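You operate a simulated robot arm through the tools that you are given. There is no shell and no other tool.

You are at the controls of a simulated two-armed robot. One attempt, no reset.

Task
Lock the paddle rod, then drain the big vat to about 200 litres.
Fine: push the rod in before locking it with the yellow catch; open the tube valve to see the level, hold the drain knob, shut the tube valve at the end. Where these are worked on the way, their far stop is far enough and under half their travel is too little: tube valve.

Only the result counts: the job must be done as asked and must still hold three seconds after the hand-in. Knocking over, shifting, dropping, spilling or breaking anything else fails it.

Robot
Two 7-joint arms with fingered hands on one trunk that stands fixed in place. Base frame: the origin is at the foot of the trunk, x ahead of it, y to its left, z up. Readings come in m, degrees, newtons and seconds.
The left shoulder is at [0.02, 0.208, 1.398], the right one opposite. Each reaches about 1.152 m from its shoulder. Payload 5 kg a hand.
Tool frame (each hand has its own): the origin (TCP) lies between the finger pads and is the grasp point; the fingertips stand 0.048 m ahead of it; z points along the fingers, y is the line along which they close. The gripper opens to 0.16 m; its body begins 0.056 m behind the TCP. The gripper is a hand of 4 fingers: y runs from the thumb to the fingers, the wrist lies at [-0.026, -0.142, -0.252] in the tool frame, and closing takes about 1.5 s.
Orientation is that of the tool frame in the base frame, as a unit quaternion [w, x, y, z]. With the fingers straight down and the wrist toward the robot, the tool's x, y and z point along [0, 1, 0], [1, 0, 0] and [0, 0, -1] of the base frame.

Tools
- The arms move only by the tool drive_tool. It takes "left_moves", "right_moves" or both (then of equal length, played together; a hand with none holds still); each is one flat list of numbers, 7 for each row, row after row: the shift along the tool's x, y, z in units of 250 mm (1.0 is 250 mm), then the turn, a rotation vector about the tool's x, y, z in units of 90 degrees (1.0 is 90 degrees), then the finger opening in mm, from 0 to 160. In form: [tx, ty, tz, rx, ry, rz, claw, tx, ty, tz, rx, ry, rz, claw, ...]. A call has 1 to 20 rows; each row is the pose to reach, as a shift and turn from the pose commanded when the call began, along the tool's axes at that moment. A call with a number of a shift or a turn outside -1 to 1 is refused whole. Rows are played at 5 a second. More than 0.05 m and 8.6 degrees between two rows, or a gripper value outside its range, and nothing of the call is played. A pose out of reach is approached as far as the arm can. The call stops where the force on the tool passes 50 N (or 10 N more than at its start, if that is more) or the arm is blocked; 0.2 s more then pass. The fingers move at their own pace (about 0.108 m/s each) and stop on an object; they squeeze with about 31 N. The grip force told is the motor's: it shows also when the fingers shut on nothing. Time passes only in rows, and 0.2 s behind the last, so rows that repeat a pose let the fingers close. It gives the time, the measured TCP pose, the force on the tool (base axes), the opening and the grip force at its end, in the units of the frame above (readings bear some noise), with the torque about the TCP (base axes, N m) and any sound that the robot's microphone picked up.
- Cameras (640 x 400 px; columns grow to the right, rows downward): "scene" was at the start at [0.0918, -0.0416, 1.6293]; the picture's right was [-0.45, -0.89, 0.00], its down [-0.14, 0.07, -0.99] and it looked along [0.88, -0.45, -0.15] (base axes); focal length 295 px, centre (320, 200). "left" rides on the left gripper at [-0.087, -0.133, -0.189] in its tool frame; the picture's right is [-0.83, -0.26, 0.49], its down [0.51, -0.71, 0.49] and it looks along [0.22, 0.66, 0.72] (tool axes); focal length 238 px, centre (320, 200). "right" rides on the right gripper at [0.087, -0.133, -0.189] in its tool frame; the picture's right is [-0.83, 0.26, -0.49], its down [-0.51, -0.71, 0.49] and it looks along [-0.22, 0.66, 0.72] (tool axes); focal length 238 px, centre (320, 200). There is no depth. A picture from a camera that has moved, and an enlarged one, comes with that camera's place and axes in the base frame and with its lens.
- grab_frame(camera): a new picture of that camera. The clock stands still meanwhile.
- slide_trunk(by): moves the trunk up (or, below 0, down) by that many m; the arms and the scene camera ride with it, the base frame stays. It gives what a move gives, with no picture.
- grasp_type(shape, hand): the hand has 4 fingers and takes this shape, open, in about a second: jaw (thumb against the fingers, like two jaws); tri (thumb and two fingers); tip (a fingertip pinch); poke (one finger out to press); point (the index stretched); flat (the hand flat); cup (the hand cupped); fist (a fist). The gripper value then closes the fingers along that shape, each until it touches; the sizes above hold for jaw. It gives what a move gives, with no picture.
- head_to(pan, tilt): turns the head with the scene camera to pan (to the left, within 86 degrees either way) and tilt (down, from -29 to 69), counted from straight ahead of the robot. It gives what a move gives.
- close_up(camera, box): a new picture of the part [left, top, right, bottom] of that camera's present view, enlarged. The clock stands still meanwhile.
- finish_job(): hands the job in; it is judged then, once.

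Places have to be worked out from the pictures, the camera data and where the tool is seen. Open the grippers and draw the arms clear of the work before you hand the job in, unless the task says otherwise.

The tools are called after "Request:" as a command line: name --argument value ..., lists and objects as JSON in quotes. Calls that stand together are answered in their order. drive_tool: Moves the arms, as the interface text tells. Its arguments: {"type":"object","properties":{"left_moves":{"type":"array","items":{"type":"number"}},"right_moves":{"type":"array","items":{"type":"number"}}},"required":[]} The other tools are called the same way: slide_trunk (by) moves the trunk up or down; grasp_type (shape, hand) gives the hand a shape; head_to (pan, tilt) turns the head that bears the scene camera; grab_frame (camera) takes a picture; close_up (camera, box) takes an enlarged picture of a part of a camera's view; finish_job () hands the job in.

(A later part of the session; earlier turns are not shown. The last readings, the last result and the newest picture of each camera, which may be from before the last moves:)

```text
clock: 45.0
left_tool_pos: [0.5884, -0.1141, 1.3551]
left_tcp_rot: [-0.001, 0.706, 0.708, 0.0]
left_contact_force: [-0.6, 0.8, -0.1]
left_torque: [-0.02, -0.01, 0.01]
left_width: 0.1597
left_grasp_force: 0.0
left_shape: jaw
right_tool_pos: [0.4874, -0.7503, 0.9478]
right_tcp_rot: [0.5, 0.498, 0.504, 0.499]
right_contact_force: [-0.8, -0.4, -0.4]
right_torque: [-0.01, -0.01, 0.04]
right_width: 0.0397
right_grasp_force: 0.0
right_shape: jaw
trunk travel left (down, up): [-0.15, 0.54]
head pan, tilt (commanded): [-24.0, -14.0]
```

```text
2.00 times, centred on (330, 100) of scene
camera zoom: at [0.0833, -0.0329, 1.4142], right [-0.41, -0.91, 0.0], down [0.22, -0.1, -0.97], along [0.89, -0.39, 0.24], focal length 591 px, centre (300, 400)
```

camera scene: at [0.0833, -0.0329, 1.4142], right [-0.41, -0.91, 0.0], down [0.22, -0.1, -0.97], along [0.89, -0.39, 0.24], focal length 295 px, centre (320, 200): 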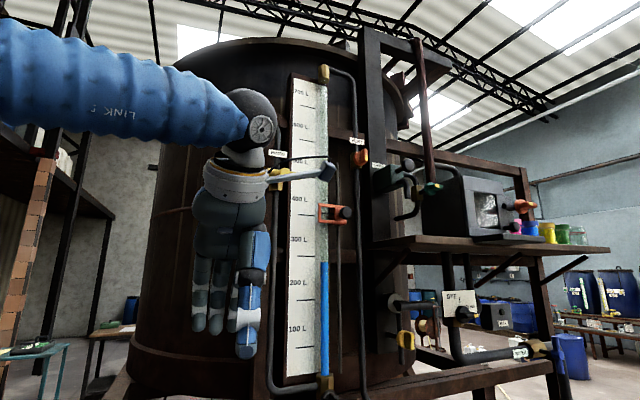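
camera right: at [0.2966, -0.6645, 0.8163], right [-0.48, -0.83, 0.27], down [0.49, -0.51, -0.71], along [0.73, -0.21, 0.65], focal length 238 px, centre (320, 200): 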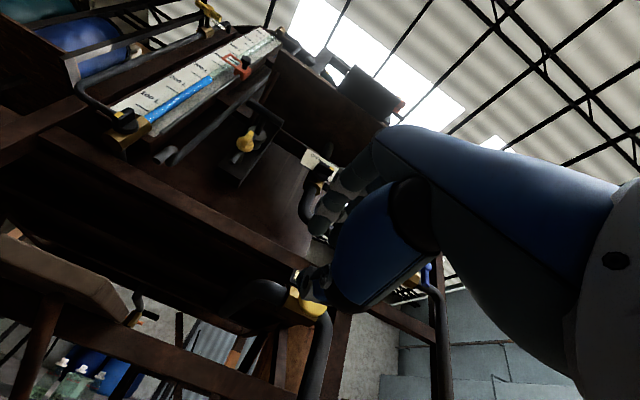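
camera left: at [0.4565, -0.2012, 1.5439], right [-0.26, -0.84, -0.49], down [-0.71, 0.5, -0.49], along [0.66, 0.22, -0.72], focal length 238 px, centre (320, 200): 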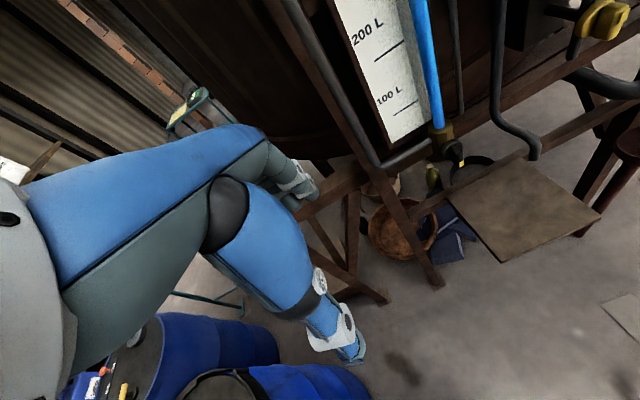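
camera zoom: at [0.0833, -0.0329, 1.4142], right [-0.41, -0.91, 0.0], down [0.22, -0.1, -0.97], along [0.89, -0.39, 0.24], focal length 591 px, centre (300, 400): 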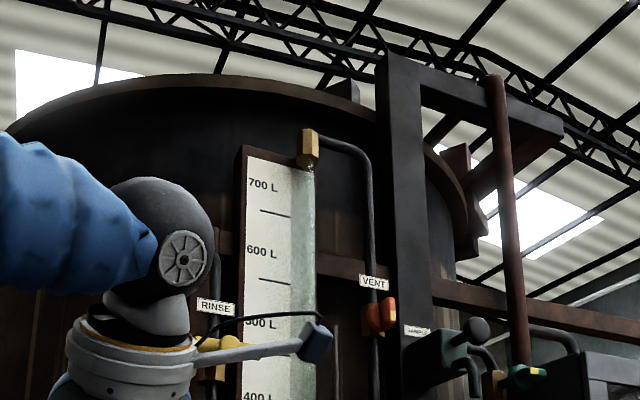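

The whole gauge is visible: seven labels, each with its tick just beneath. The spacing matches a vat of about 0.545 m radius. Taking the tick as the level puts 0 L at z≈1.134, right at the vat floor and the tube-valve height, so the tick under "200 L" is the target (z≈1.350). Now I'll aim the head at both gauge and drain, close the right fingers, and bring them in front of the knob.

Request:
head_to --pan -34 --tilt 8

Request:
drive_tool --right_moves '[-0.085, 0.02, 0.06, 0, 0, 0, 10, -0.17, 0.04, 0.12, 0, 0, 0, 0, -0.255, 0.06, 0.2, 0, 0, 0, 0, -0.34, 0.08, 0.28, 0, 0, 0, 0, -0.34, 0.08, 0.36, 0, 0, 0, 0, -0.34, 0.08, 0.36, 0, 0, 0, 0]'

Request:
grab_frame --camera "scene"

Request:
close_up --camera "scene" --box '[340, 200, 500, 300]'

Request:
close_up --camera "right" --box '[220, 220, 380, 340]'

```text
clock: 45.8
left_tool_pos: [0.5906, -0.1132, 1.3553]
left_tcp_rot: [0.001, 0.707, 0.708, 0.0]
left_contact_force: [0.7, 0.3, -0.7]
left_torque: [0.01, 0.0, -0.02]
left_width: 0.1596
left_grasp_force: 0.2
left_shape: jaw
right_tool_pos: [0.4877, -0.75, 0.9476]
right_tcp_rot: [0.5, 0.498, 0.505, 0.498]
right_contact_force: [0.7, 0.2, 0.1]
right_torque: [-0.02, 0.02, 0.01]
right_width: 0.0399
right_grasp_force: 0.0
right_shape: jaw
trunk travel left (down, up): [-0.15, 0.54]
head pan, tilt (commanded): [-34.0, 8.0]
```

```text
clock: 47.2
left_tool_pos: [0.5883, -0.1136, 1.3559]
left_tcp_rot: [0.001, 0.707, 0.707, 0.001]
left_contact_force: [-0.5, -0.2, -0.1]
left_torque: [0.0, -0.04, 0.0]
left_width: 0.1596
left_grasp_force: 0.1
left_shape: jaw
right_tool_pos: [0.5764, -0.8369, 0.9672]
right_tcp_rot: [0.499, 0.498, 0.504, 0.499]
right_contact_force: [0.0, 0.8, 0.2]
right_torque: [-0.02, 0.0, 0.02]
right_width: 0.0
right_grasp_force: 30.6
right_shape: jaw
trunk travel left (down, up): [-0.15, 0.54]
head pan, tilt (commanded): [-34.0, 8.0]
```

```text
taken
camera scene: at [0.0853, -0.0519, 1.3805], right [-0.56, -0.83, 0.0], down [-0.12, 0.08, -0.99], along [0.82, -0.55, -0.14], focal length 295 px, centre (320, 200)
```

scene: 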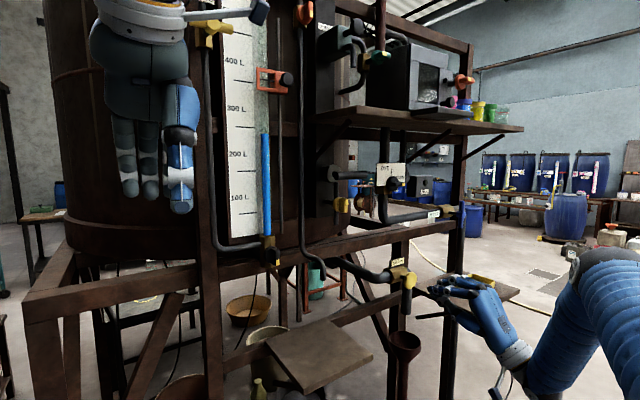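

```text
4.00 times, centred on (420, 250) of scene
camera zoom: at [0.0853, -0.0519, 1.3805], right [-0.56, -0.83, 0.0], down [-0.12, 0.08, -0.99], along [0.82, -0.55, -0.14], focal length 1182 px, centre (-80, 0)
```

zoom: 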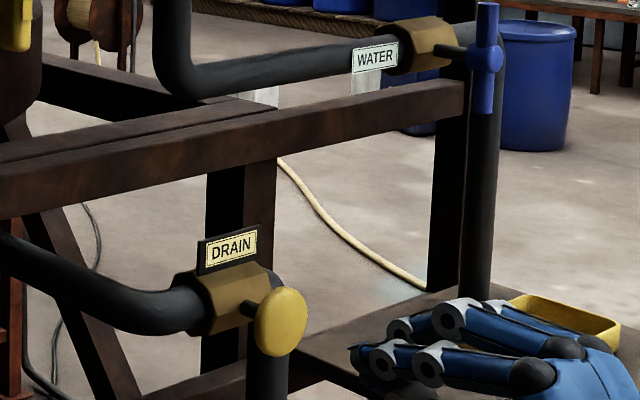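

```text
3.33 times, centred on (300, 280) of right
camera zoom: at [0.387, -0.7513, 0.8366], right [-0.48, -0.83, 0.27], down [0.49, -0.51, -0.71], along [0.73, -0.21, 0.65], focal length 794 px, centre (387, -67)
```

zoom: 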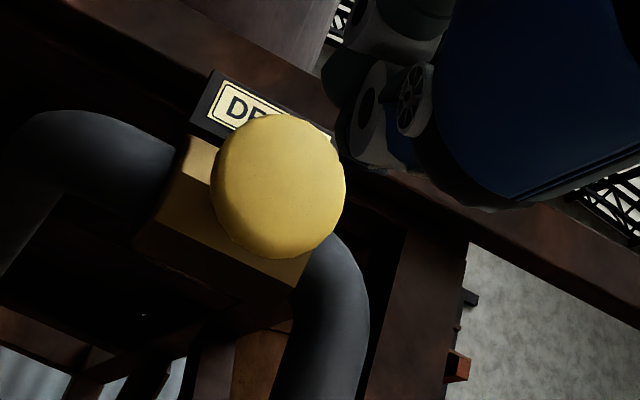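

The knob is at (0.71, -0.842, 0.968) and the closed fingertips are in line, about 8 cm short. Approaching to just before contact.

Request:
drive_tool --right_moves '[-0.008, 0, 0.1, 0, 0, 0, 0, -0.008, 0, 0.2, 0, 0, 0, 0, -0.008, 0, 0.28, 0, 0, 0, 0]'

Request:
close_up --camera "scene" --box '[370, 240, 450, 290]'

Request:
close_up --camera "right" --box '[220, 220, 380, 340]'

Request:
close_up --camera "scene" --box '[210, 80, 306, 240]'

```text
clock: 48.0
left_tool_pos: [0.59, -0.1135, 1.3543]
left_tcp_rot: [0.0, 0.706, 0.708, 0.001]
left_contact_force: [0.2, -0.6, -0.8]
left_torque: [0.0, 0.04, 0.0]
left_width: 0.1595
left_grasp_force: 0.0
left_shape: jaw
right_tool_pos: [0.6474, -0.8376, 0.9673]
right_tcp_rot: [0.5, 0.498, 0.503, 0.498]
right_contact_force: [-0.3, -0.4, -1.0]
right_torque: [0.01, -0.02, 0.0]
right_width: 0.0
right_grasp_force: 30.5
right_shape: jaw
trunk travel left (down, up): [-0.15, 0.54]
head pan, tilt (commanded): [-34.0, 8.0]
```

```text
8.00 times, centred on (410, 265) of scene
camera zoom: at [0.0864, -0.0515, 1.3805], right [-0.56, -0.83, 0.0], down [-0.12, 0.08, -0.99], along [0.82, -0.55, -0.14], focal length 2364 px, centre (-400, -320)
```

zoom: 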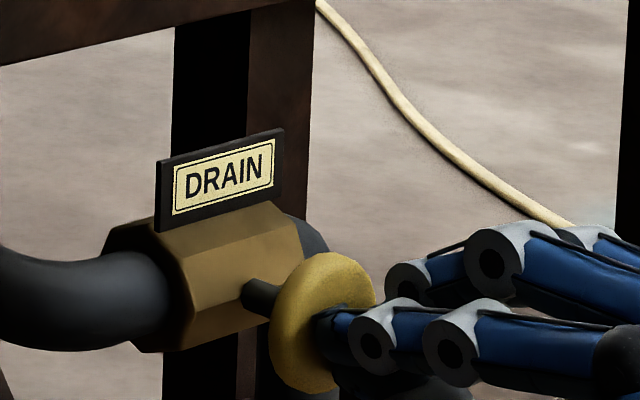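

```text
3.33 times, centred on (300, 280) of right
camera zoom: at [0.4577, -0.7519, 0.8357], right [-0.48, -0.83, 0.27], down [0.49, -0.51, -0.71], along [0.73, -0.21, 0.65], focal length 794 px, centre (387, -67)
```

zoom: 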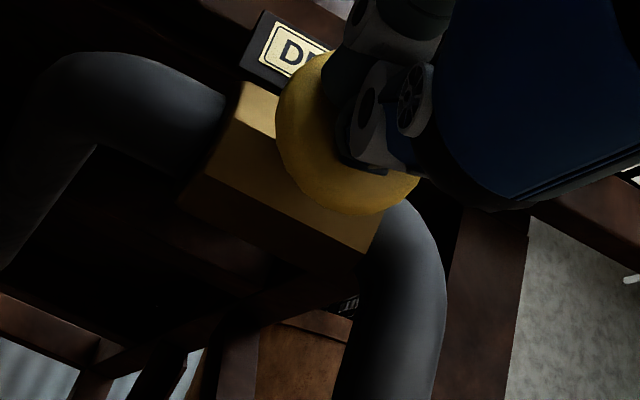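

```text
2.50 times, centred on (258, 160) of scene
camera zoom: at [0.0864, -0.0515, 1.3805], right [-0.56, -0.83, 0.0], down [-0.12, 0.08, -0.99], along [0.82, -0.55, -0.14], focal length 739 px, centre (475, 300)
```

zoom: 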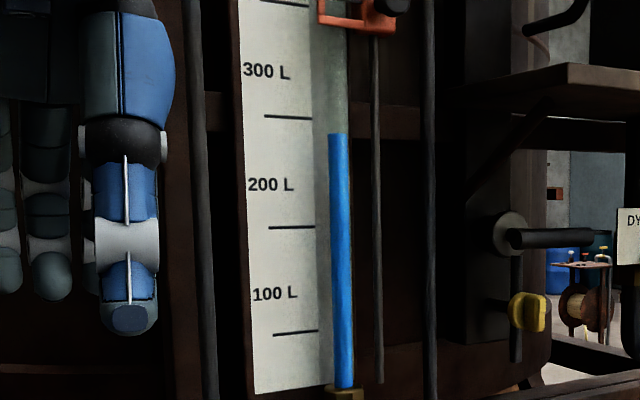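

Fingertips are at the knob face; the level reads about 285 L by the ticks. I'll push the knob in gently and watch the force and level.

Request:
drive_tool --right_moves '[0, 0, 0.04, 0, 0, 0, 0, 0, 0, 0.08, 0, 0, 0, 0]'

Request:
close_up --camera "scene" --box '[370, 240, 450, 290]'

Request:
close_up --camera "scene" --box '[210, 80, 306, 240]'

```text
clock: 48.6
left_tool_pos: [0.5868, -0.1146, 1.3554]
left_tcp_rot: [0.001, 0.707, 0.707, 0.001]
left_contact_force: [-0.1, 0.5, 0.1]
left_torque: [-0.03, -0.04, -0.01]
left_width: 0.1599
left_grasp_force: 0.1
left_shape: jaw
right_tool_pos: [0.6628, -0.838, 0.9682]
right_tcp_rot: [0.502, 0.499, 0.503, 0.496]
right_contact_force: [-17.0, 2.2, 0.5]
right_torque: [-0.02, -0.27, 0.26]
right_width: 0.0004
right_grasp_force: 30.8
right_shape: jaw
trunk travel left (down, up): [-0.15, 0.54]
head pan, tilt (commanded): [-34.0, 8.0]
```

```text
8.00 times, centred on (410, 265) of scene
camera zoom: at [0.0837, -0.0512, 1.3807], right [-0.56, -0.83, 0.0], down [-0.11, 0.08, -0.99], along [0.82, -0.55, -0.14], focal length 2364 px, centre (-400, -320)
```

zoom: 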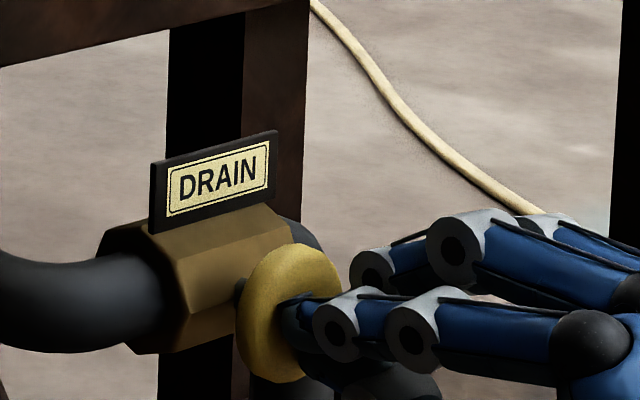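

```text
2.50 times, centred on (258, 160) of scene
camera zoom: at [0.0837, -0.0512, 1.3807], right [-0.56, -0.83, 0.0], down [-0.11, 0.08, -0.99], along [0.82, -0.55, -0.14], focal length 739 px, centre (475, 300)
```

zoom: 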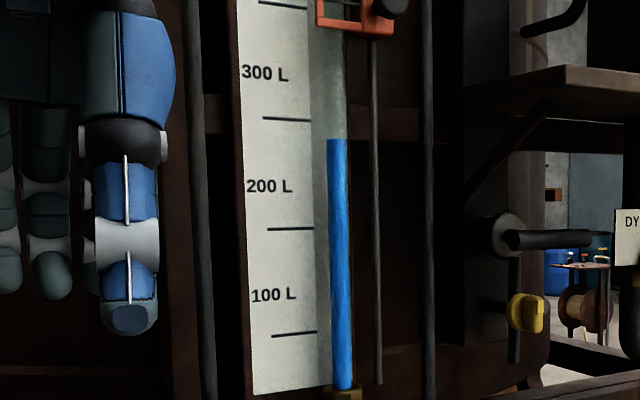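

The knob moved in with about 17 N and the blue column dropped slightly, so pushing works and the tube is live. I'll hold for one second to measure the rate.

Request:
drive_tool --right_moves '[0, 0, 0.02, 0, 0, 0, 0, 0, 0, 0.02, 0, 0, 0, 0, 0, 0, 0.02, 0, 0, 0, 0, 0, 0, 0.02, 0, 0, 0, 0]'

Request:
close_up --camera "scene" --box '[370, 240, 450, 290]'

Request:
close_up --camera "scene" --box '[210, 80, 306, 240]'

Request:
close_up --camera "scene" --box '[360, 230, 460, 400]'

```text
clock: 49.1
left_tool_pos: [0.5863, -0.1119, 1.356]
left_tcp_rot: [0.002, 0.705, 0.709, 0.001]
left_contact_force: [1.4, 0.1, -0.3]
left_torque: [-0.04, 0.06, 0.02]
left_width: 0.1598
left_grasp_force: 0.0
left_shape: jaw
right_tool_pos: [0.6656, -0.8388, 0.9686]
right_tcp_rot: [0.5, 0.497, 0.503, 0.5]
right_contact_force: [-52.6, 5.5, 4.4]
right_torque: [-0.04, -0.68, 0.51]
right_width: 0.0
right_grasp_force: 30.7
right_shape: jaw
trunk travel left (down, up): [-0.15, 0.54]
head pan, tilt (commanded): [-34.0, 8.0]
stopped in row 2 (right hand): the force on the tool passed its limit at 52 N (the readings are from after the stop); the commanded pose is now the measured one
```

```text
8.00 times, centred on (410, 265) of scene
camera zoom: at [0.0812, -0.0506, 1.3809], right [-0.56, -0.83, 0.0], down [-0.11, 0.08, -0.99], along [0.82, -0.56, -0.14], focal length 2364 px, centre (-400, -320)
```

zoom: 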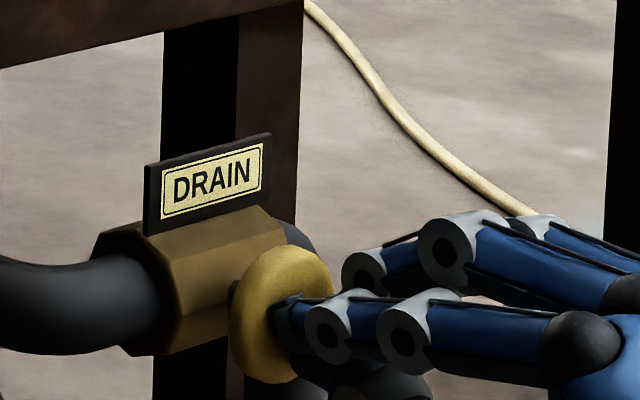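

```text
2.50 times, centred on (258, 160) of scene
camera zoom: at [0.0812, -0.0506, 1.3809], right [-0.56, -0.83, 0.0], down [-0.11, 0.08, -0.99], along [0.82, -0.56, -0.14], focal length 739 px, centre (475, 300)
```

zoom: 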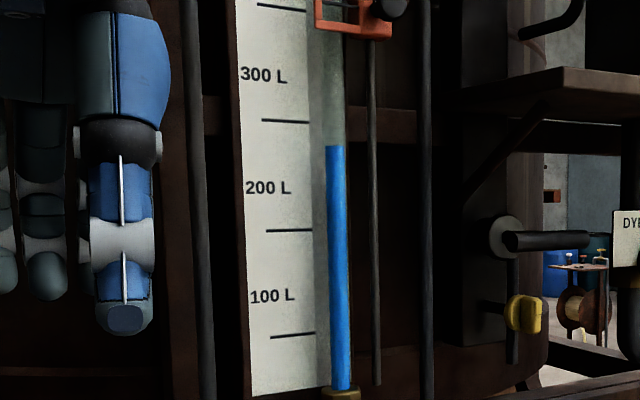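

```text
2.35 times, centred on (410, 315) of scene
camera zoom: at [0.0812, -0.0506, 1.3809], right [-0.56, -0.83, 0.0], down [-0.11, 0.08, -0.99], along [0.82, -0.56, -0.14], focal length 695 px, centre (108, -71)
```

zoom: 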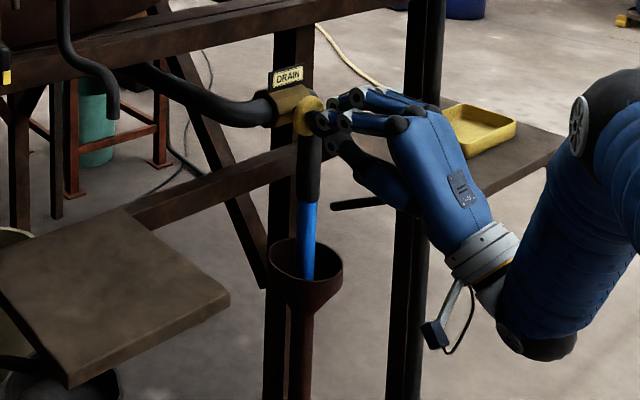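

Blue liquid is running into the funnel. The knob hit its stop at 52 N and the level reads about 278 L, falling roughly 9 L/s. I'll ease back 2 mm and hold for about a second.

Request:
drive_tool --right_moves '[0, 0, -0.008, 0, 0, 0, 0, 0, 0, -0.008, 0, 0, 0, 0, 0, 0, -0.008, 0, 0, 0, 0, 0, 0, -0.008, 0, 0, 0, 0, 0, 0, -0.008, 0, 0, 0, 0]'

Request:
close_up --camera "scene" --box '[210, 80, 306, 240]'

Request:
close_up --camera "scene" --box '[360, 230, 460, 400]'

```text
clock: 50.3
left_tool_pos: [0.5836, -0.1133, 1.3571]
left_tcp_rot: [0.0, 0.707, 0.708, 0.001]
left_contact_force: [0.2, -0.6, 0.3]
left_torque: [0.0, 0.05, -0.02]
left_width: 0.1595
left_grasp_force: 0.0
left_shape: jaw
right_tool_pos: [0.6648, -0.8387, 0.969]
right_tcp_rot: [0.501, 0.497, 0.503, 0.499]
right_contact_force: [-53.6, -1.6, 4.3]
right_torque: [-0.03, -0.56, 0.21]
right_width: 0.0004
right_grasp_force: 30.8
right_shape: jaw
trunk travel left (down, up): [-0.15, 0.54]
head pan, tilt (commanded): [-34.0, 8.0]
```

```text
2.50 times, centred on (258, 160) of scene
camera zoom: at [0.081, -0.0517, 1.3808], right [-0.56, -0.83, 0.0], down [-0.11, 0.08, -0.99], along [0.82, -0.56, -0.14], focal length 739 px, centre (475, 300)
```

zoom: 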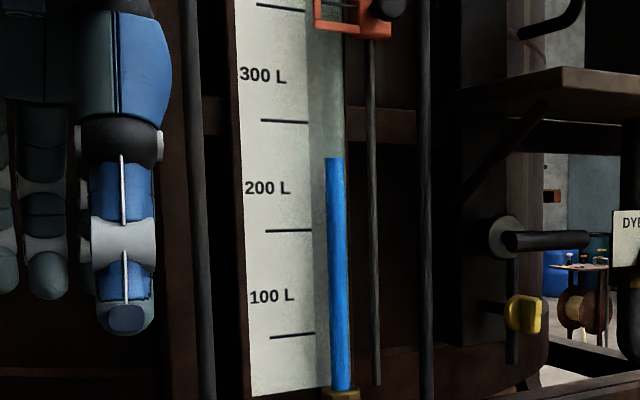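

```text
2.35 times, centred on (410, 315) of scene
camera zoom: at [0.081, -0.0517, 1.3808], right [-0.56, -0.83, 0.0], down [-0.11, 0.08, -0.99], along [0.82, -0.56, -0.14], focal length 695 px, centre (108, -71)
```

zoom: 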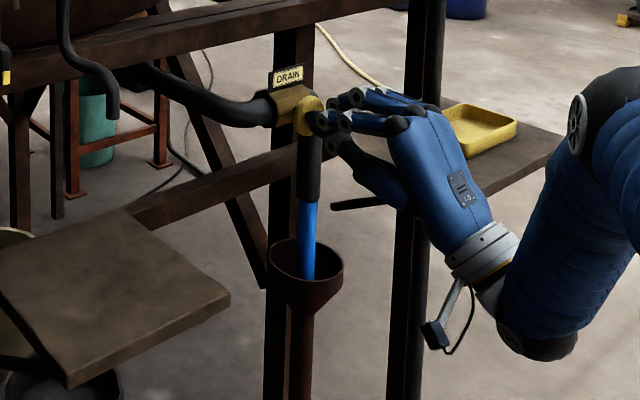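

Level is about 267 L, falling ~9.2 L/s. I'll ease the push a touch more and hold for 3 seconds.

Request:
drive_tool --right_moves '[0, 0, -0.01, 0, 0, 0, 0, 0, 0, -0.01, 0, 0, 0, 0, 0, 0, -0.01, 0, 0, 0, 0, 0, 0, -0.01, 0, 0, 0, 0, 0, 0, -0.01, 0, 0, 0, 0, 0, 0, -0.01, 0, 0, 0, 0, 0, 0, -0.01, 0, 0, 0, 0, 0, 0, -0.01, 0, 0, 0, 0, 0, 0, -0.01, 0, 0, 0, 0, 0, 0, -0.01, 0, 0, 0, 0, 0, 0, -0.01, 0, 0, 0, 0, 0, 0, -0.01, 0, 0, 0, 0, 0, 0, -0.01, 0, 0, 0, 0, 0, 0, -0.01, 0, 0, 0, 0]'

Request:
close_up --camera "scene" --box '[210, 80, 306, 240]'

Request:
close_up --camera "scene" --box '[360, 230, 460, 400]'

```text
clock: 53.3
left_tool_pos: [0.5855, -0.1124, 1.3563]
left_tcp_rot: [0.001, 0.706, 0.708, 0.002]
left_contact_force: [-0.4, -0.8, 0.1]
left_torque: [0.03, 0.0, -0.01]
left_width: 0.1595
left_grasp_force: 0.0
left_shape: jaw
right_tool_pos: [0.664, -0.8367, 0.9669]
right_tcp_rot: [0.499, 0.497, 0.505, 0.5]
right_contact_force: [-34.6, -2.5, 5.1]
right_torque: [0.04, -0.65, 0.07]
right_width: 0.0
right_grasp_force: 30.7
right_shape: jaw
trunk travel left (down, up): [-0.15, 0.54]
head pan, tilt (commanded): [-34.0, 8.0]
```

```text
2.50 times, centred on (258, 160) of scene
camera zoom: at [0.0826, -0.0514, 1.3807], right [-0.56, -0.83, 0.0], down [-0.11, 0.08, -0.99], along [0.82, -0.55, -0.14], focal length 739 px, centre (475, 300)
```

zoom: 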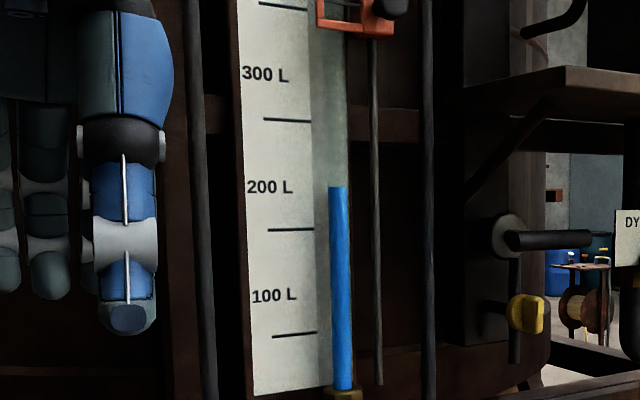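

```text
2.35 times, centred on (410, 315) of scene
camera zoom: at [0.0826, -0.0514, 1.3807], right [-0.56, -0.83, 0.0], down [-0.11, 0.08, -0.99], along [0.82, -0.55, -0.14], focal length 695 px, centre (108, -71)
```

zoom: 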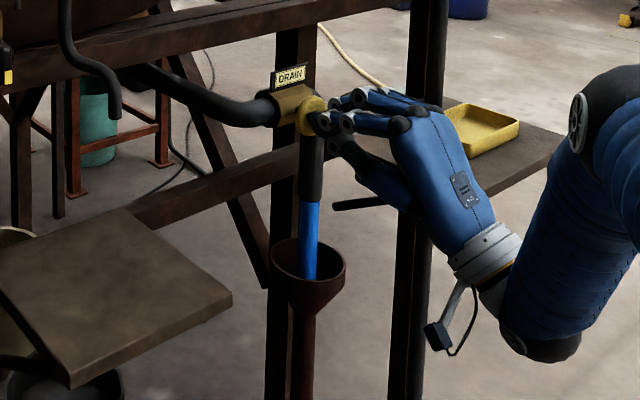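

Level is now about 239 L by the tick reading, level with the "200 L" text. I'll release the knob here to pause the flow and double-check the scale before going on.

Request:
drive_tool --right_moves '[0, 0, -0.12, 0, 0, 0, 0, 0, 0, -0.24, 0, 0, 0, 0]'

Request:
close_up --camera "scene" --box '[210, 80, 306, 240]'

Request:
close_up --camera "scene" --box '[360, 230, 460, 400]'

Request:
close_up --camera "scene" --box '[20, 180, 340, 380]'

```text
clock: 53.9
left_tool_pos: [0.5884, -0.1161, 1.3563]
left_tcp_rot: [0.0, 0.707, 0.708, 0.001]
left_contact_force: [-1.1, -0.9, -0.7]
left_torque: [0.11, -0.11, 0.04]
left_width: 0.1597
left_grasp_force: 0.0
left_shape: jaw
right_tool_pos: [0.6064, -0.8377, 0.9671]
right_tcp_rot: [0.499, 0.498, 0.503, 0.499]
right_contact_force: [0.3, -0.1, -0.1]
right_torque: [-0.01, 0.04, -0.02]
right_width: 0.0
right_grasp_force: 31.3
right_shape: jaw
trunk travel left (down, up): [-0.15, 0.54]
head pan, tilt (commanded): [-34.0, 8.0]
```

```text
2.50 times, centred on (258, 160) of scene
camera zoom: at [0.0851, -0.0521, 1.3806], right [-0.56, -0.83, 0.0], down [-0.12, 0.08, -0.99], along [0.82, -0.55, -0.14], focal length 739 px, centre (475, 300)
```

zoom: 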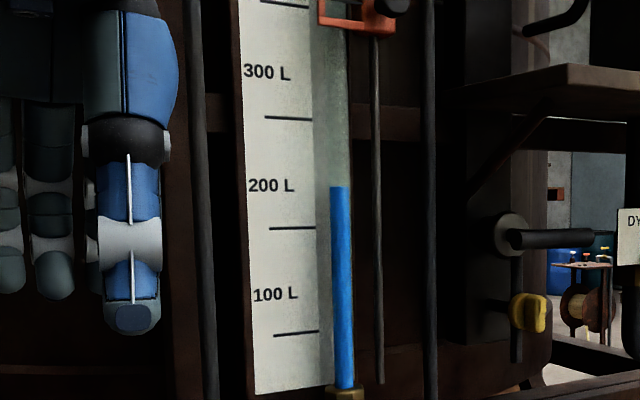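

```text
2.35 times, centred on (410, 315) of scene
camera zoom: at [0.0851, -0.0521, 1.3806], right [-0.56, -0.83, 0.0], down [-0.12, 0.08, -0.99], along [0.82, -0.55, -0.14], focal length 695 px, centre (108, -71)
```

zoom: 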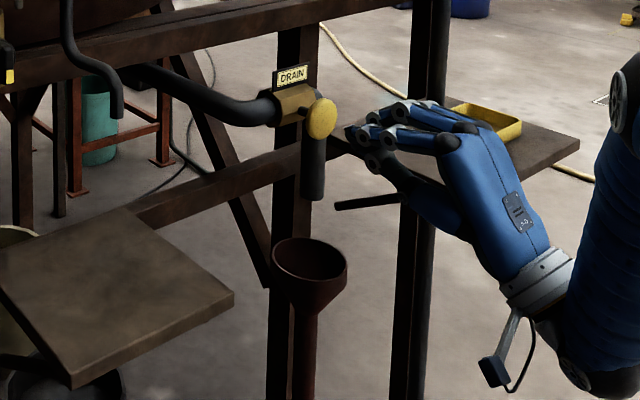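

```text
2.00 times, centred on (180, 280) of scene
camera zoom: at [0.0851, -0.0521, 1.3806], right [-0.56, -0.83, 0.0], down [-0.12, 0.08, -0.99], along [0.82, -0.55, -0.14], focal length 591 px, centre (600, 40)
```

zoom: 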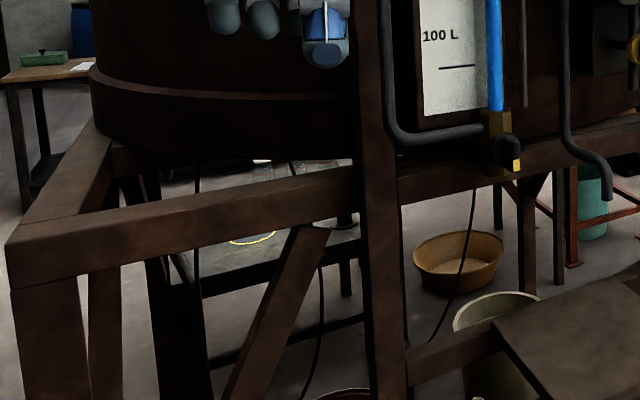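

Flow stopped on release and the level reads about 239 L against the ticks. I checked the vat bottom again: it is around z≈1.10–1.12, which fits 0 L at about 1.134, so I stay with the tick under "200 L" as the target. I'll press again for roughly 3 seconds, then check.

Request:
drive_tool --right_moves '[0, 0, 0.1, 0, 0, 0, 0, 0, 0, 0.2, 0, 0, 0, 0, 0, 0, 0.24, 0, 0, 0, 0, 0, 0, 0.24, 0, 0, 0, 0, 0, 0, 0.24, 0, 0, 0, 0, 0, 0, 0.24, 0, 0, 0, 0, 0, 0, 0.24, 0, 0, 0, 0, 0, 0, 0.24, 0, 0, 0, 0, 0, 0, 0.24, 0, 0, 0, 0, 0, 0, 0.24, 0, 0, 0, 0, 0, 0, 0.24, 0, 0, 0, 0, 0, 0, 0.24, 0, 0, 0, 0, 0, 0, 0.24, 0, 0, 0, 0, 0, 0, 0.24, 0, 0, 0, 0, 0, 0, 0.24, 0, 0, 0, 0]'

Request:
close_up --camera "scene" --box '[210, 80, 306, 240]'

Request:
close_up --camera "scene" --box '[360, 230, 460, 400]'

```text
clock: 57.1
left_tool_pos: [0.587, -0.113, 1.3563]
left_tcp_rot: [0.001, 0.706, 0.708, 0.001]
left_contact_force: [0.0, -0.3, 0.5]
left_torque: [-0.01, 0.02, -0.03]
left_width: 0.1597
left_grasp_force: 0.1
left_shape: jaw
right_tool_pos: [0.665, -0.8381, 0.9678]
right_tcp_rot: [0.499, 0.497, 0.504, 0.499]
right_contact_force: [-40.5, 1.7, -3.9]
right_torque: [-0.05, -0.08, 0.31]
right_width: 0.0
right_grasp_force: 30.5
right_shape: jaw
trunk travel left (down, up): [-0.15, 0.54]
head pan, tilt (commanded): [-34.0, 8.0]
```

```text
2.50 times, centred on (258, 160) of scene
camera zoom: at [0.0827, -0.0517, 1.3807], right [-0.56, -0.83, 0.0], down [-0.11, 0.08, -0.99], along [0.82, -0.55, -0.14], focal length 739 px, centre (475, 300)
```

zoom: 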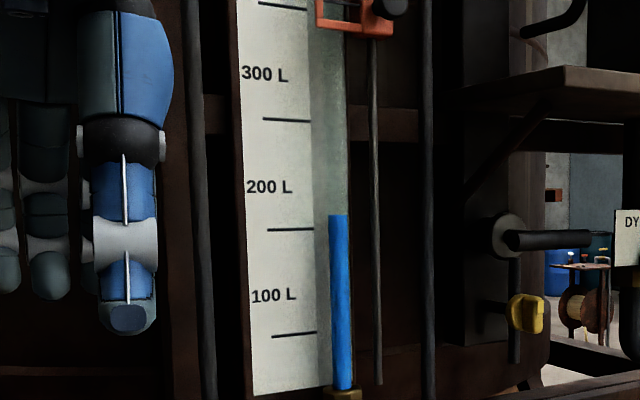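

```text
2.35 times, centred on (410, 315) of scene
camera zoom: at [0.0827, -0.0517, 1.3807], right [-0.56, -0.83, 0.0], down [-0.11, 0.08, -0.99], along [0.82, -0.55, -0.14], focal length 695 px, centre (108, -71)
```

zoom: 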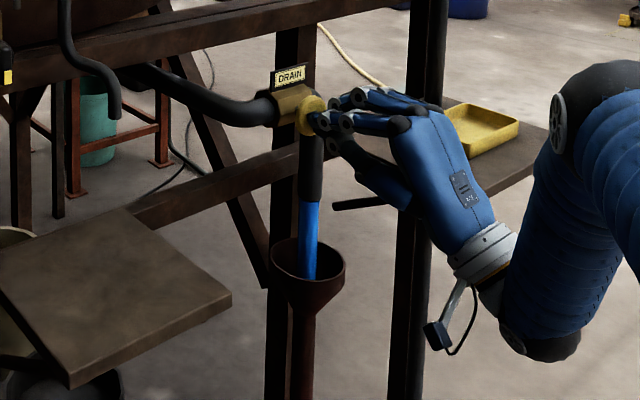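

Level is about 213 L. I'll zoom tighter for a precise reading before timing the last bit.

Request:
close_up --camera "scene" --box '[225, 145, 289, 185]'

```text
10.00 times, centred on (257, 165) of scene
camera zoom: at [0.0827, -0.0517, 1.3807], right [-0.56, -0.83, 0.0], down [-0.11, 0.08, -0.99], along [0.82, -0.55, -0.14], focal length 2954 px, centre (950, 550)
```

zoom: 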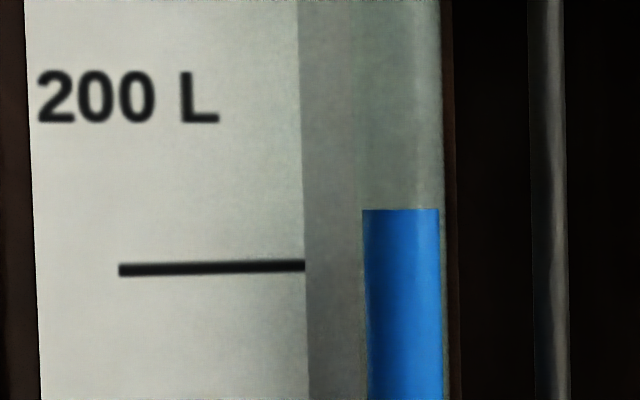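

About 13 L remain above the 200 L tick. I'll hold 6 rows (1.2 s) more and release within the same call.

Request:
drive_tool --right_moves '[0, 0, 0, 0, 0, 0, 0, 0, 0, 0, 0, 0, 0, 0, 0, 0, 0, 0, 0, 0, 0, 0, 0, 0, 0, 0, 0, 0, 0, 0, 0, 0, 0, 0, 0, 0, 0, 0, 0, 0, 0, 0, 0, 0, -0.15, 0, 0, 0, 0, 0, 0, -0.3, 0, 0, 0, 0]'

Request:
close_up --camera "scene" --box '[225, 145, 289, 185]'

Request:
close_up --camera "scene" --box '[360, 230, 460, 400]'

```text
clock: 58.9
left_tool_pos: [0.5875, -0.1152, 1.3558]
left_tcp_rot: [0.0, 0.707, 0.708, 0.0]
left_contact_force: [-0.4, -1.0, 0.7]
left_torque: [0.15, -0.15, 0.02]
left_width: 0.1596
left_grasp_force: 0.1
left_shape: jaw
right_tool_pos: [0.5894, -0.8386, 0.968]
right_tcp_rot: [0.499, 0.497, 0.504, 0.499]
right_contact_force: [0.5, 0.3, 0.7]
right_torque: [-0.01, 0.02, 0.0]
right_width: 0.0
right_grasp_force: 31.1
right_shape: jaw
trunk travel left (down, up): [-0.15, 0.54]
head pan, tilt (commanded): [-34.0, 8.0]
```

```text
10.00 times, centred on (257, 165) of scene
camera zoom: at [0.0851, -0.0523, 1.3806], right [-0.56, -0.83, 0.0], down [-0.12, 0.08, -0.99], along [0.82, -0.55, -0.14], focal length 2954 px, centre (950, 550)
```

zoom: 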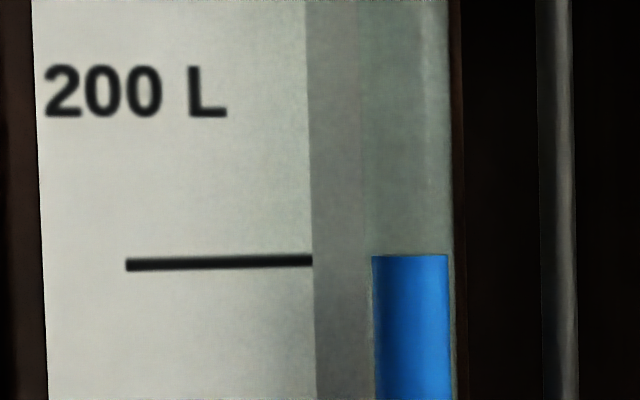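

```text
2.35 times, centred on (410, 315) of scene
camera zoom: at [0.0851, -0.0523, 1.3806], right [-0.56, -0.83, 0.0], down [-0.12, 0.08, -0.99], along [0.82, -0.55, -0.14], focal length 695 px, centre (108, -71)
```

zoom: 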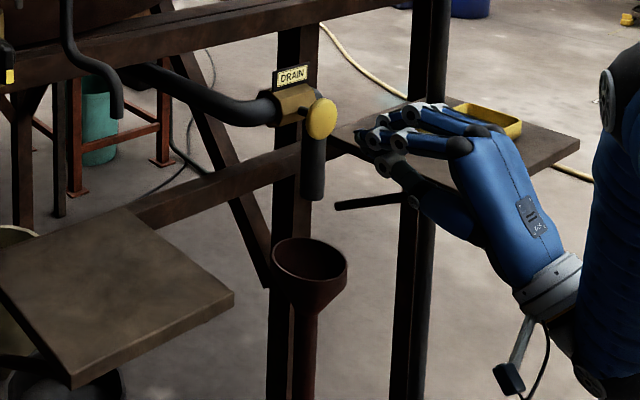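

The drain is shut again and the level sits within about 2 L of the 200 L tick. Now I'll retract the right hand and raise the trunk back, so I can repeat the known-good motion on the tube valve in reverse.

Request:
drive_tool --right_moves '[0, 0, -0.15, 0, 0, 0, 20, 0.1, -0.02, -0.28, 0, 0, 0, 36, 0.2, -0.05, -0.41, 0, 0, 0, 36, 0.346, -0.08, -0.41, 0, 0, 0, 36]'

Request:
slide_trunk --by 0.25

Request:
head_to --pan -38 --tilt 30

Request:
grab_frame --camera "scene"

```text
clock: 59.9
left_tool_pos: [0.5912, -0.112, 1.3543]
left_tcp_rot: [0.001, 0.705, 0.709, -0.001]
left_contact_force: [0.9, 0.7, -0.9]
left_torque: [-0.08, 0.09, -0.07]
left_width: 0.1597
left_grasp_force: 0.1
left_shape: jaw
right_tool_pos: [0.4888, -0.7495, 0.9456]
right_tcp_rot: [0.499, 0.498, 0.505, 0.499]
right_contact_force: [1.5, 1.0, 0.1]
right_torque: [0.0, -0.01, -0.05]
right_width: 0.0358
right_grasp_force: 0.0
right_shape: jaw
trunk travel left (down, up): [-0.15, 0.54]
head pan, tilt (commanded): [-34.0, 8.0]
```

```text
clock: 62.5
left_tool_pos: [0.5895, -0.1136, 1.6047]
left_tcp_rot: [0.001, 0.706, 0.708, 0.0]
left_contact_force: [0.0, 0.5, 0.7]
left_torque: [0.0, 0.01, -0.01]
left_width: 0.1599
left_grasp_force: 0.1
left_shape: jaw
right_tool_pos: [0.4882, -0.7517, 1.1954]
right_tcp_rot: [0.499, 0.498, 0.505, 0.498]
right_contact_force: [0.8, 0.2, -0.2]
right_torque: [0.04, -0.05, 0.0]
right_width: 0.0359
right_grasp_force: 0.1
right_shape: jaw
trunk travel left (down, up): [-0.4, 0.29]
head pan, tilt (commanded): [-34.0, 8.0]
```

```text
clock: 63.4
left_tool_pos: [0.5899, -0.1131, 1.6059]
left_tcp_rot: [0.0, 0.706, 0.709, 0.0]
left_contact_force: [0.4, -0.4, 0.0]
left_torque: [0.02, -0.03, 0.04]
left_width: 0.1595
left_grasp_force: 0.0
left_shape: jaw
right_tool_pos: [0.488, -0.7515, 1.1943]
right_tcp_rot: [0.499, 0.498, 0.505, 0.499]
right_contact_force: [0.2, -0.8, 0.1]
right_torque: [-0.02, -0.02, -0.02]
right_width: 0.0356
right_grasp_force: 0.1
right_shape: jaw
trunk travel left (down, up): [-0.4, 0.29]
head pan, tilt (commanded): [-38.0, 30.0]
```

```text
taken
camera scene: at [0.0803, -0.0555, 1.595], right [-0.62, -0.79, 0.0], down [-0.39, 0.31, -0.87], along [0.68, -0.53, -0.5], focal length 295 px, centre (320, 200)
```

scene: 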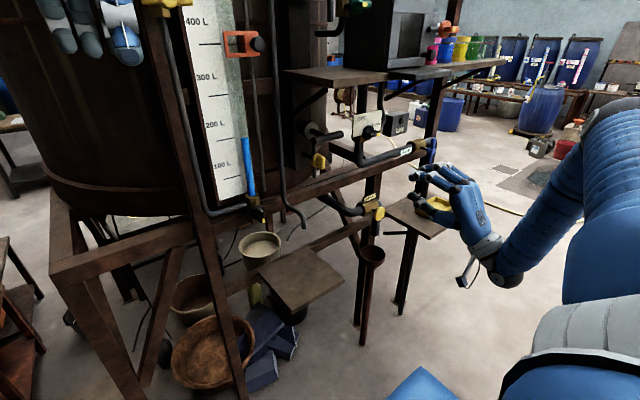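

Trunk is back up and everything is as before, with the level near the 200 mark. Moving the right hand toward the tube valve, turning the wrist to about -45° first.

Request:
drive_tool --right_moves '[0.114, 0, 0, 0, 0, -0.0714, 36, 0.229, 0, 0, 0, 0, -0.1429, 36, 0.343, 0, 0, 0, 0, -0.2143, 36, 0.457, 0, 0, 0, 0, -0.2857, 36, 0.571, 0, 0, 0, 0, -0.3571, 36, 0.686, 0, 0, 0, 0, -0.4286, 36, 0.8, 0, 0, 0, 0, -0.5, 36]'

Request:
grab_frame --camera "scene"

```text
clock: 65.0
left_tool_pos: [0.5914, -0.1109, 1.6055]
left_tcp_rot: [0.001, 0.706, 0.708, 0.0]
left_contact_force: [0.4, 0.0, -0.6]
left_torque: [-0.07, 0.0, 0.0]
left_width: 0.1596
left_grasp_force: 0.0
left_shape: jaw
right_tool_pos: [0.4859, -0.5489, 1.1949]
right_tcp_rot: [0.652, 0.267, 0.657, 0.268]
right_contact_force: [0.6, 1.3, -0.5]
right_torque: [-0.04, 0.01, -0.08]
right_width: 0.0358
right_grasp_force: 0.0
right_shape: jaw
trunk travel left (down, up): [-0.4, 0.29]
head pan, tilt (commanded): [-38.0, 30.0]
```

```text
taken
camera scene: at [0.081, -0.0541, 1.595], right [-0.62, -0.79, 0.0], down [-0.39, 0.31, -0.87], along [0.68, -0.53, -0.5], focal length 295 px, centre (320, 200)
```

scene: 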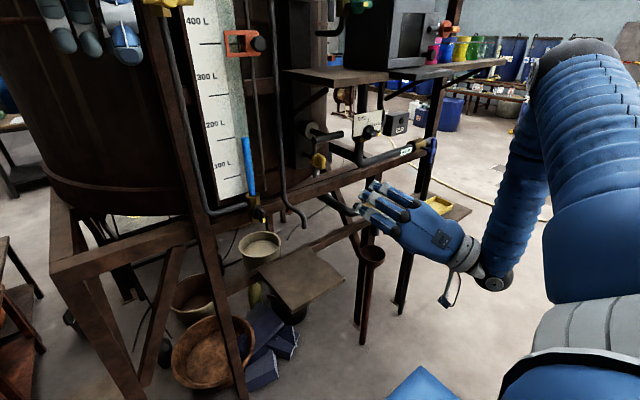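

On track at φ≈-45°. Now moving in front of the tube valve and rotating to -90°.

Request:
drive_tool --right_moves '[0.102, 0.055, 0, 0, 0, -0.071, 36, 0.204, 0.109, 0, 0, 0, -0.142, 36, 0.306, 0.164, 0.04, 0, 0, -0.213, 36, 0.408, 0.219, 0.1, 0, 0, -0.284, 36, 0.51, 0.274, 0.17, 0, 0, -0.355, 36, 0.612, 0.328, 0.24, 0, 0, -0.426, 36, 0.714, 0.378, 0.32, 0, 0, -0.497, 36]'

Request:
grab_frame --camera "scene"

Request:
close_up --camera "scene" --box '[225, 185, 353, 265]'

Request:
close_up --camera "left" --box '[420, 170, 580, 280]'

Request:
close_up --camera "right" --box '[200, 200, 360, 320]'

```text
clock: 66.6
left_tool_pos: [0.5897, -0.1117, 1.6055]
left_tcp_rot: [0.0, 0.706, 0.709, -0.001]
left_contact_force: [0.4, 1.5, 0.1]
left_torque: [-0.16, 0.09, -0.03]
left_width: 0.1594
left_grasp_force: 0.1
left_shape: jaw
right_tool_pos: [0.5658, -0.3557, 1.1337]
right_tcp_rot: [0.705, -0.004, 0.709, 0.001]
right_contact_force: [-0.7, 0.4, -0.4]
right_torque: [-0.03, 0.02, -0.07]
right_width: 0.0359
right_grasp_force: 0.1
right_shape: jaw
trunk travel left (down, up): [-0.4, 0.29]
head pan, tilt (commanded): [-38.0, 30.0]
```

```text
taken
camera scene: at [0.0816, -0.0535, 1.5949], right [-0.62, -0.79, 0.0], down [-0.4, 0.31, -0.87], along [0.68, -0.53, -0.5], focal length 295 px, centre (320, 200)
```

scene: 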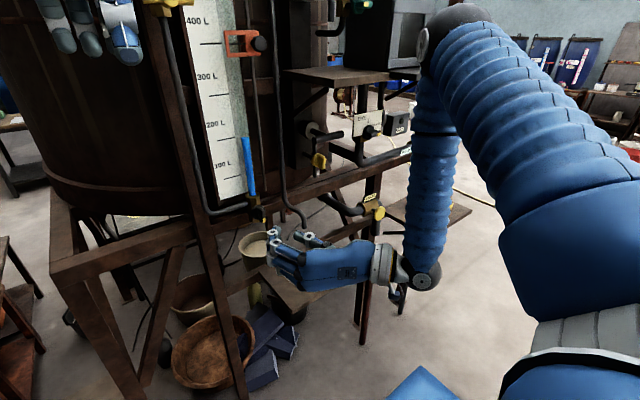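

```text
5.00 times, centred on (289, 225) of scene
camera zoom: at [0.0816, -0.0535, 1.5949], right [-0.62, -0.79, 0.0], down [-0.4, 0.31, -0.87], along [0.68, -0.53, -0.5], focal length 1477 px, centre (475, 75)
```

zoom: 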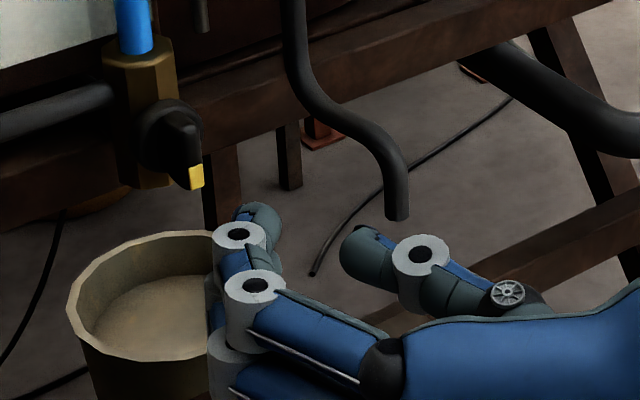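

```text
3.64 times, centred on (500, 225) of left
camera zoom: at [0.4591, -0.198, 1.794], right [-0.26, -0.84, -0.48], down [-0.71, 0.5, -0.49], along [0.65, 0.22, -0.72], focal length 867 px, centre (-334, 109)
```

zoom: 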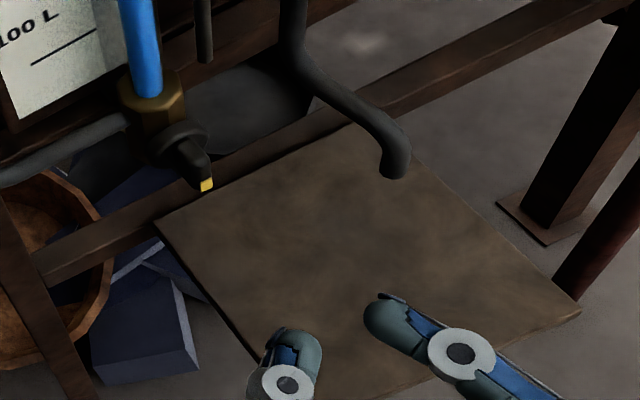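

```text
3.33 times, centred on (280, 260) of right
camera zoom: at [0.376, -0.4894, 1.0496], right [-0.48, 0.26, 0.84], down [0.5, -0.7, 0.51], along [0.72, 0.66, 0.21], focal length 794 px, centre (453, 0)
```

zoom: 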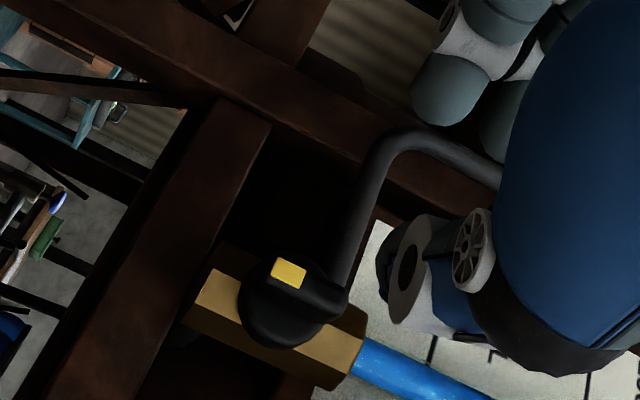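

The hand is in front of the valve with the fingers closing horizontally and the lug vertical with its mark down. Advancing to straddle it.

Request:
drive_tool --right_moves '[-0.008, -0.008, 0.12, 0, 0, 0, 36, -0.008, -0.008, 0.24, 0, 0, 0, 36, -0.008, -0.008, 0.34, 0, 0, 0, 36, -0.008, -0.008, 0.42, 0, 0, 0, 36, -0.008, -0.008, 0.5, 0, 0, 0, 36]'

Request:
close_up --camera "scene" --box '[225, 185, 353, 265]'

Request:
close_up --camera "left" --box '[420, 170, 540, 250]'

Request:
close_up --camera "right" --box '[220, 210, 340, 310]'

```text
clock: 67.8
left_tool_pos: [0.5901, -0.1133, 1.6048]
left_tcp_rot: [-0.001, 0.706, 0.708, -0.001]
left_contact_force: [0.0, 0.7, 0.0]
left_torque: [0.01, -0.01, -0.02]
left_width: 0.1595
left_grasp_force: 0.0
left_shape: jaw
right_tool_pos: [0.6929, -0.3575, 1.136]
right_tcp_rot: [0.705, -0.002, 0.709, 0.001]
right_contact_force: [-0.1, 1.5, -0.5]
right_torque: [-0.02, 0.0, 0.01]
right_width: 0.0358
right_grasp_force: 0.1
right_shape: jaw
trunk travel left (down, up): [-0.4, 0.29]
head pan, tilt (commanded): [-38.0, 30.0]
```

```text
5.00 times, centred on (289, 225) of scene
camera zoom: at [0.081, -0.0552, 1.5949], right [-0.62, -0.79, 0.0], down [-0.39, 0.31, -0.87], along [0.68, -0.53, -0.5], focal length 1477 px, centre (475, 75)
```

zoom: 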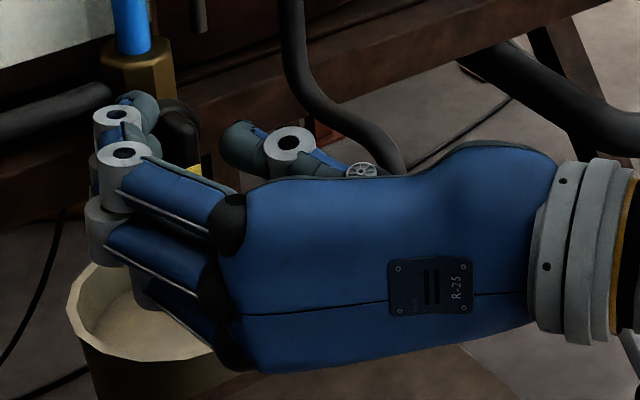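

```text
5.00 times, centred on (480, 210) of left
camera zoom: at [0.458, -0.2002, 1.7939], right [-0.26, -0.84, -0.49], down [-0.71, 0.5, -0.49], along [0.66, 0.22, -0.72], focal length 1192 px, centre (-480, 150)
```

zoom: 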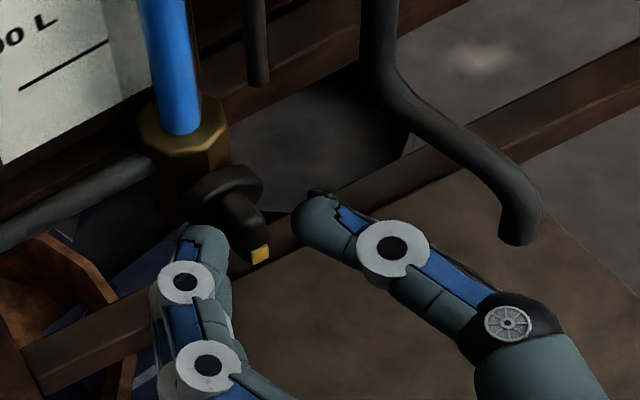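

```text
4.00 times, centred on (280, 260) of right
camera zoom: at [0.5025, -0.4918, 1.0504], right [-0.48, 0.26, 0.84], down [0.5, -0.71, 0.5], along [0.72, 0.66, 0.21], focal length 953 px, centre (480, -40)
```

zoom: 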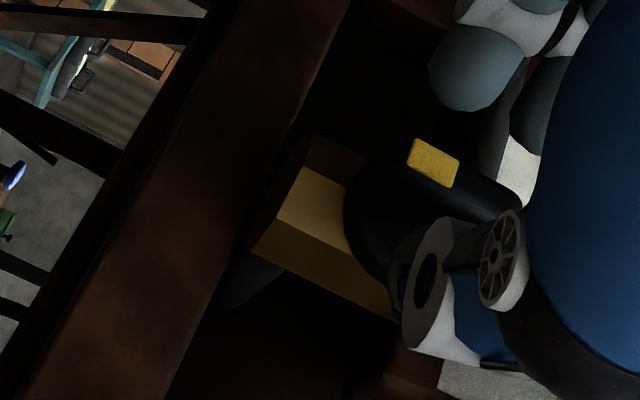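

The lug is between index (left) and thumb (right). Closing the pinch.

Request:
drive_tool --right_moves '[0, 0, 0, 0, 0, 0, 15, 0, 0, 0, 0, 0, 0, 0, 0, 0, 0, 0, 0, 0, 0, 0, 0, 0, 0, 0, 0, 0, 0, 0, 0, 0, 0, 0, 0]'

Request:
close_up --camera "left" --box '[420, 170, 540, 250]'

Request:
close_up --camera "right" --box '[220, 210, 340, 310]'

```text
clock: 69.0
left_tool_pos: [0.5894, -0.1135, 1.6065]
left_tcp_rot: [0.001, 0.706, 0.708, 0.0]
left_contact_force: [-0.6, -0.1, -0.1]
left_torque: [-0.03, 0.03, 0.04]
left_width: 0.1601
left_grasp_force: 0.0
left_shape: jaw
right_tool_pos: [0.6922, -0.3604, 1.1355]
right_tcp_rot: [0.705, -0.003, 0.709, 0.001]
right_contact_force: [-0.1, -3.7, -0.1]
right_torque: [-0.01, 0.01, -0.12]
right_width: 0.0081
right_grasp_force: 31.0
right_shape: jaw
trunk travel left (down, up): [-0.4, 0.29]
head pan, tilt (commanded): [-38.0, 30.0]
```

```text
5.00 times, centred on (480, 210) of left
camera zoom: at [0.4574, -0.2009, 1.794], right [-0.26, -0.84, -0.49], down [-0.71, 0.5, -0.49], along [0.66, 0.22, -0.72], focal length 1192 px, centre (-480, 150)
```

zoom: 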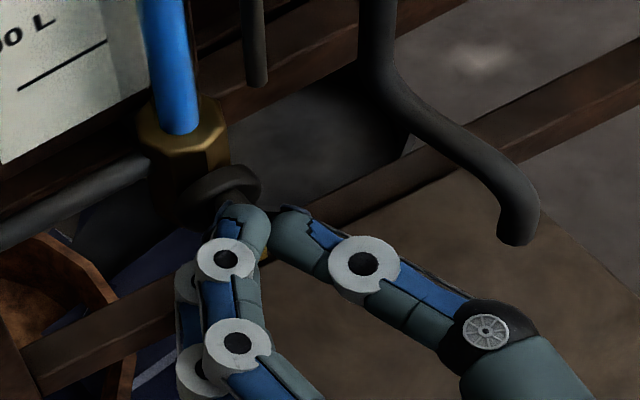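

```text
4.00 times, centred on (280, 260) of right
camera zoom: at [0.5022, -0.4924, 1.0507], right [-0.48, 0.26, 0.84], down [0.5, -0.71, 0.5], along [0.72, 0.66, 0.21], focal length 953 px, centre (480, -40)
```

zoom: 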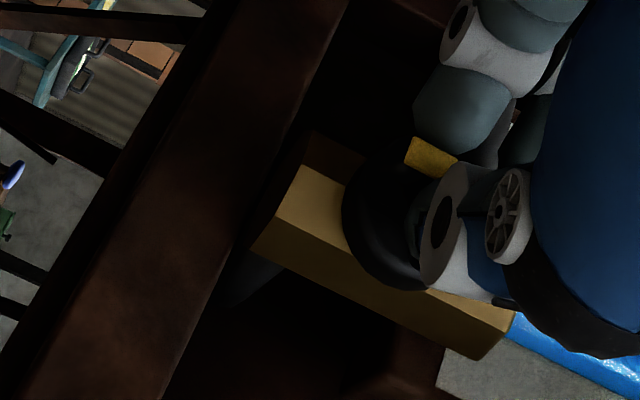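

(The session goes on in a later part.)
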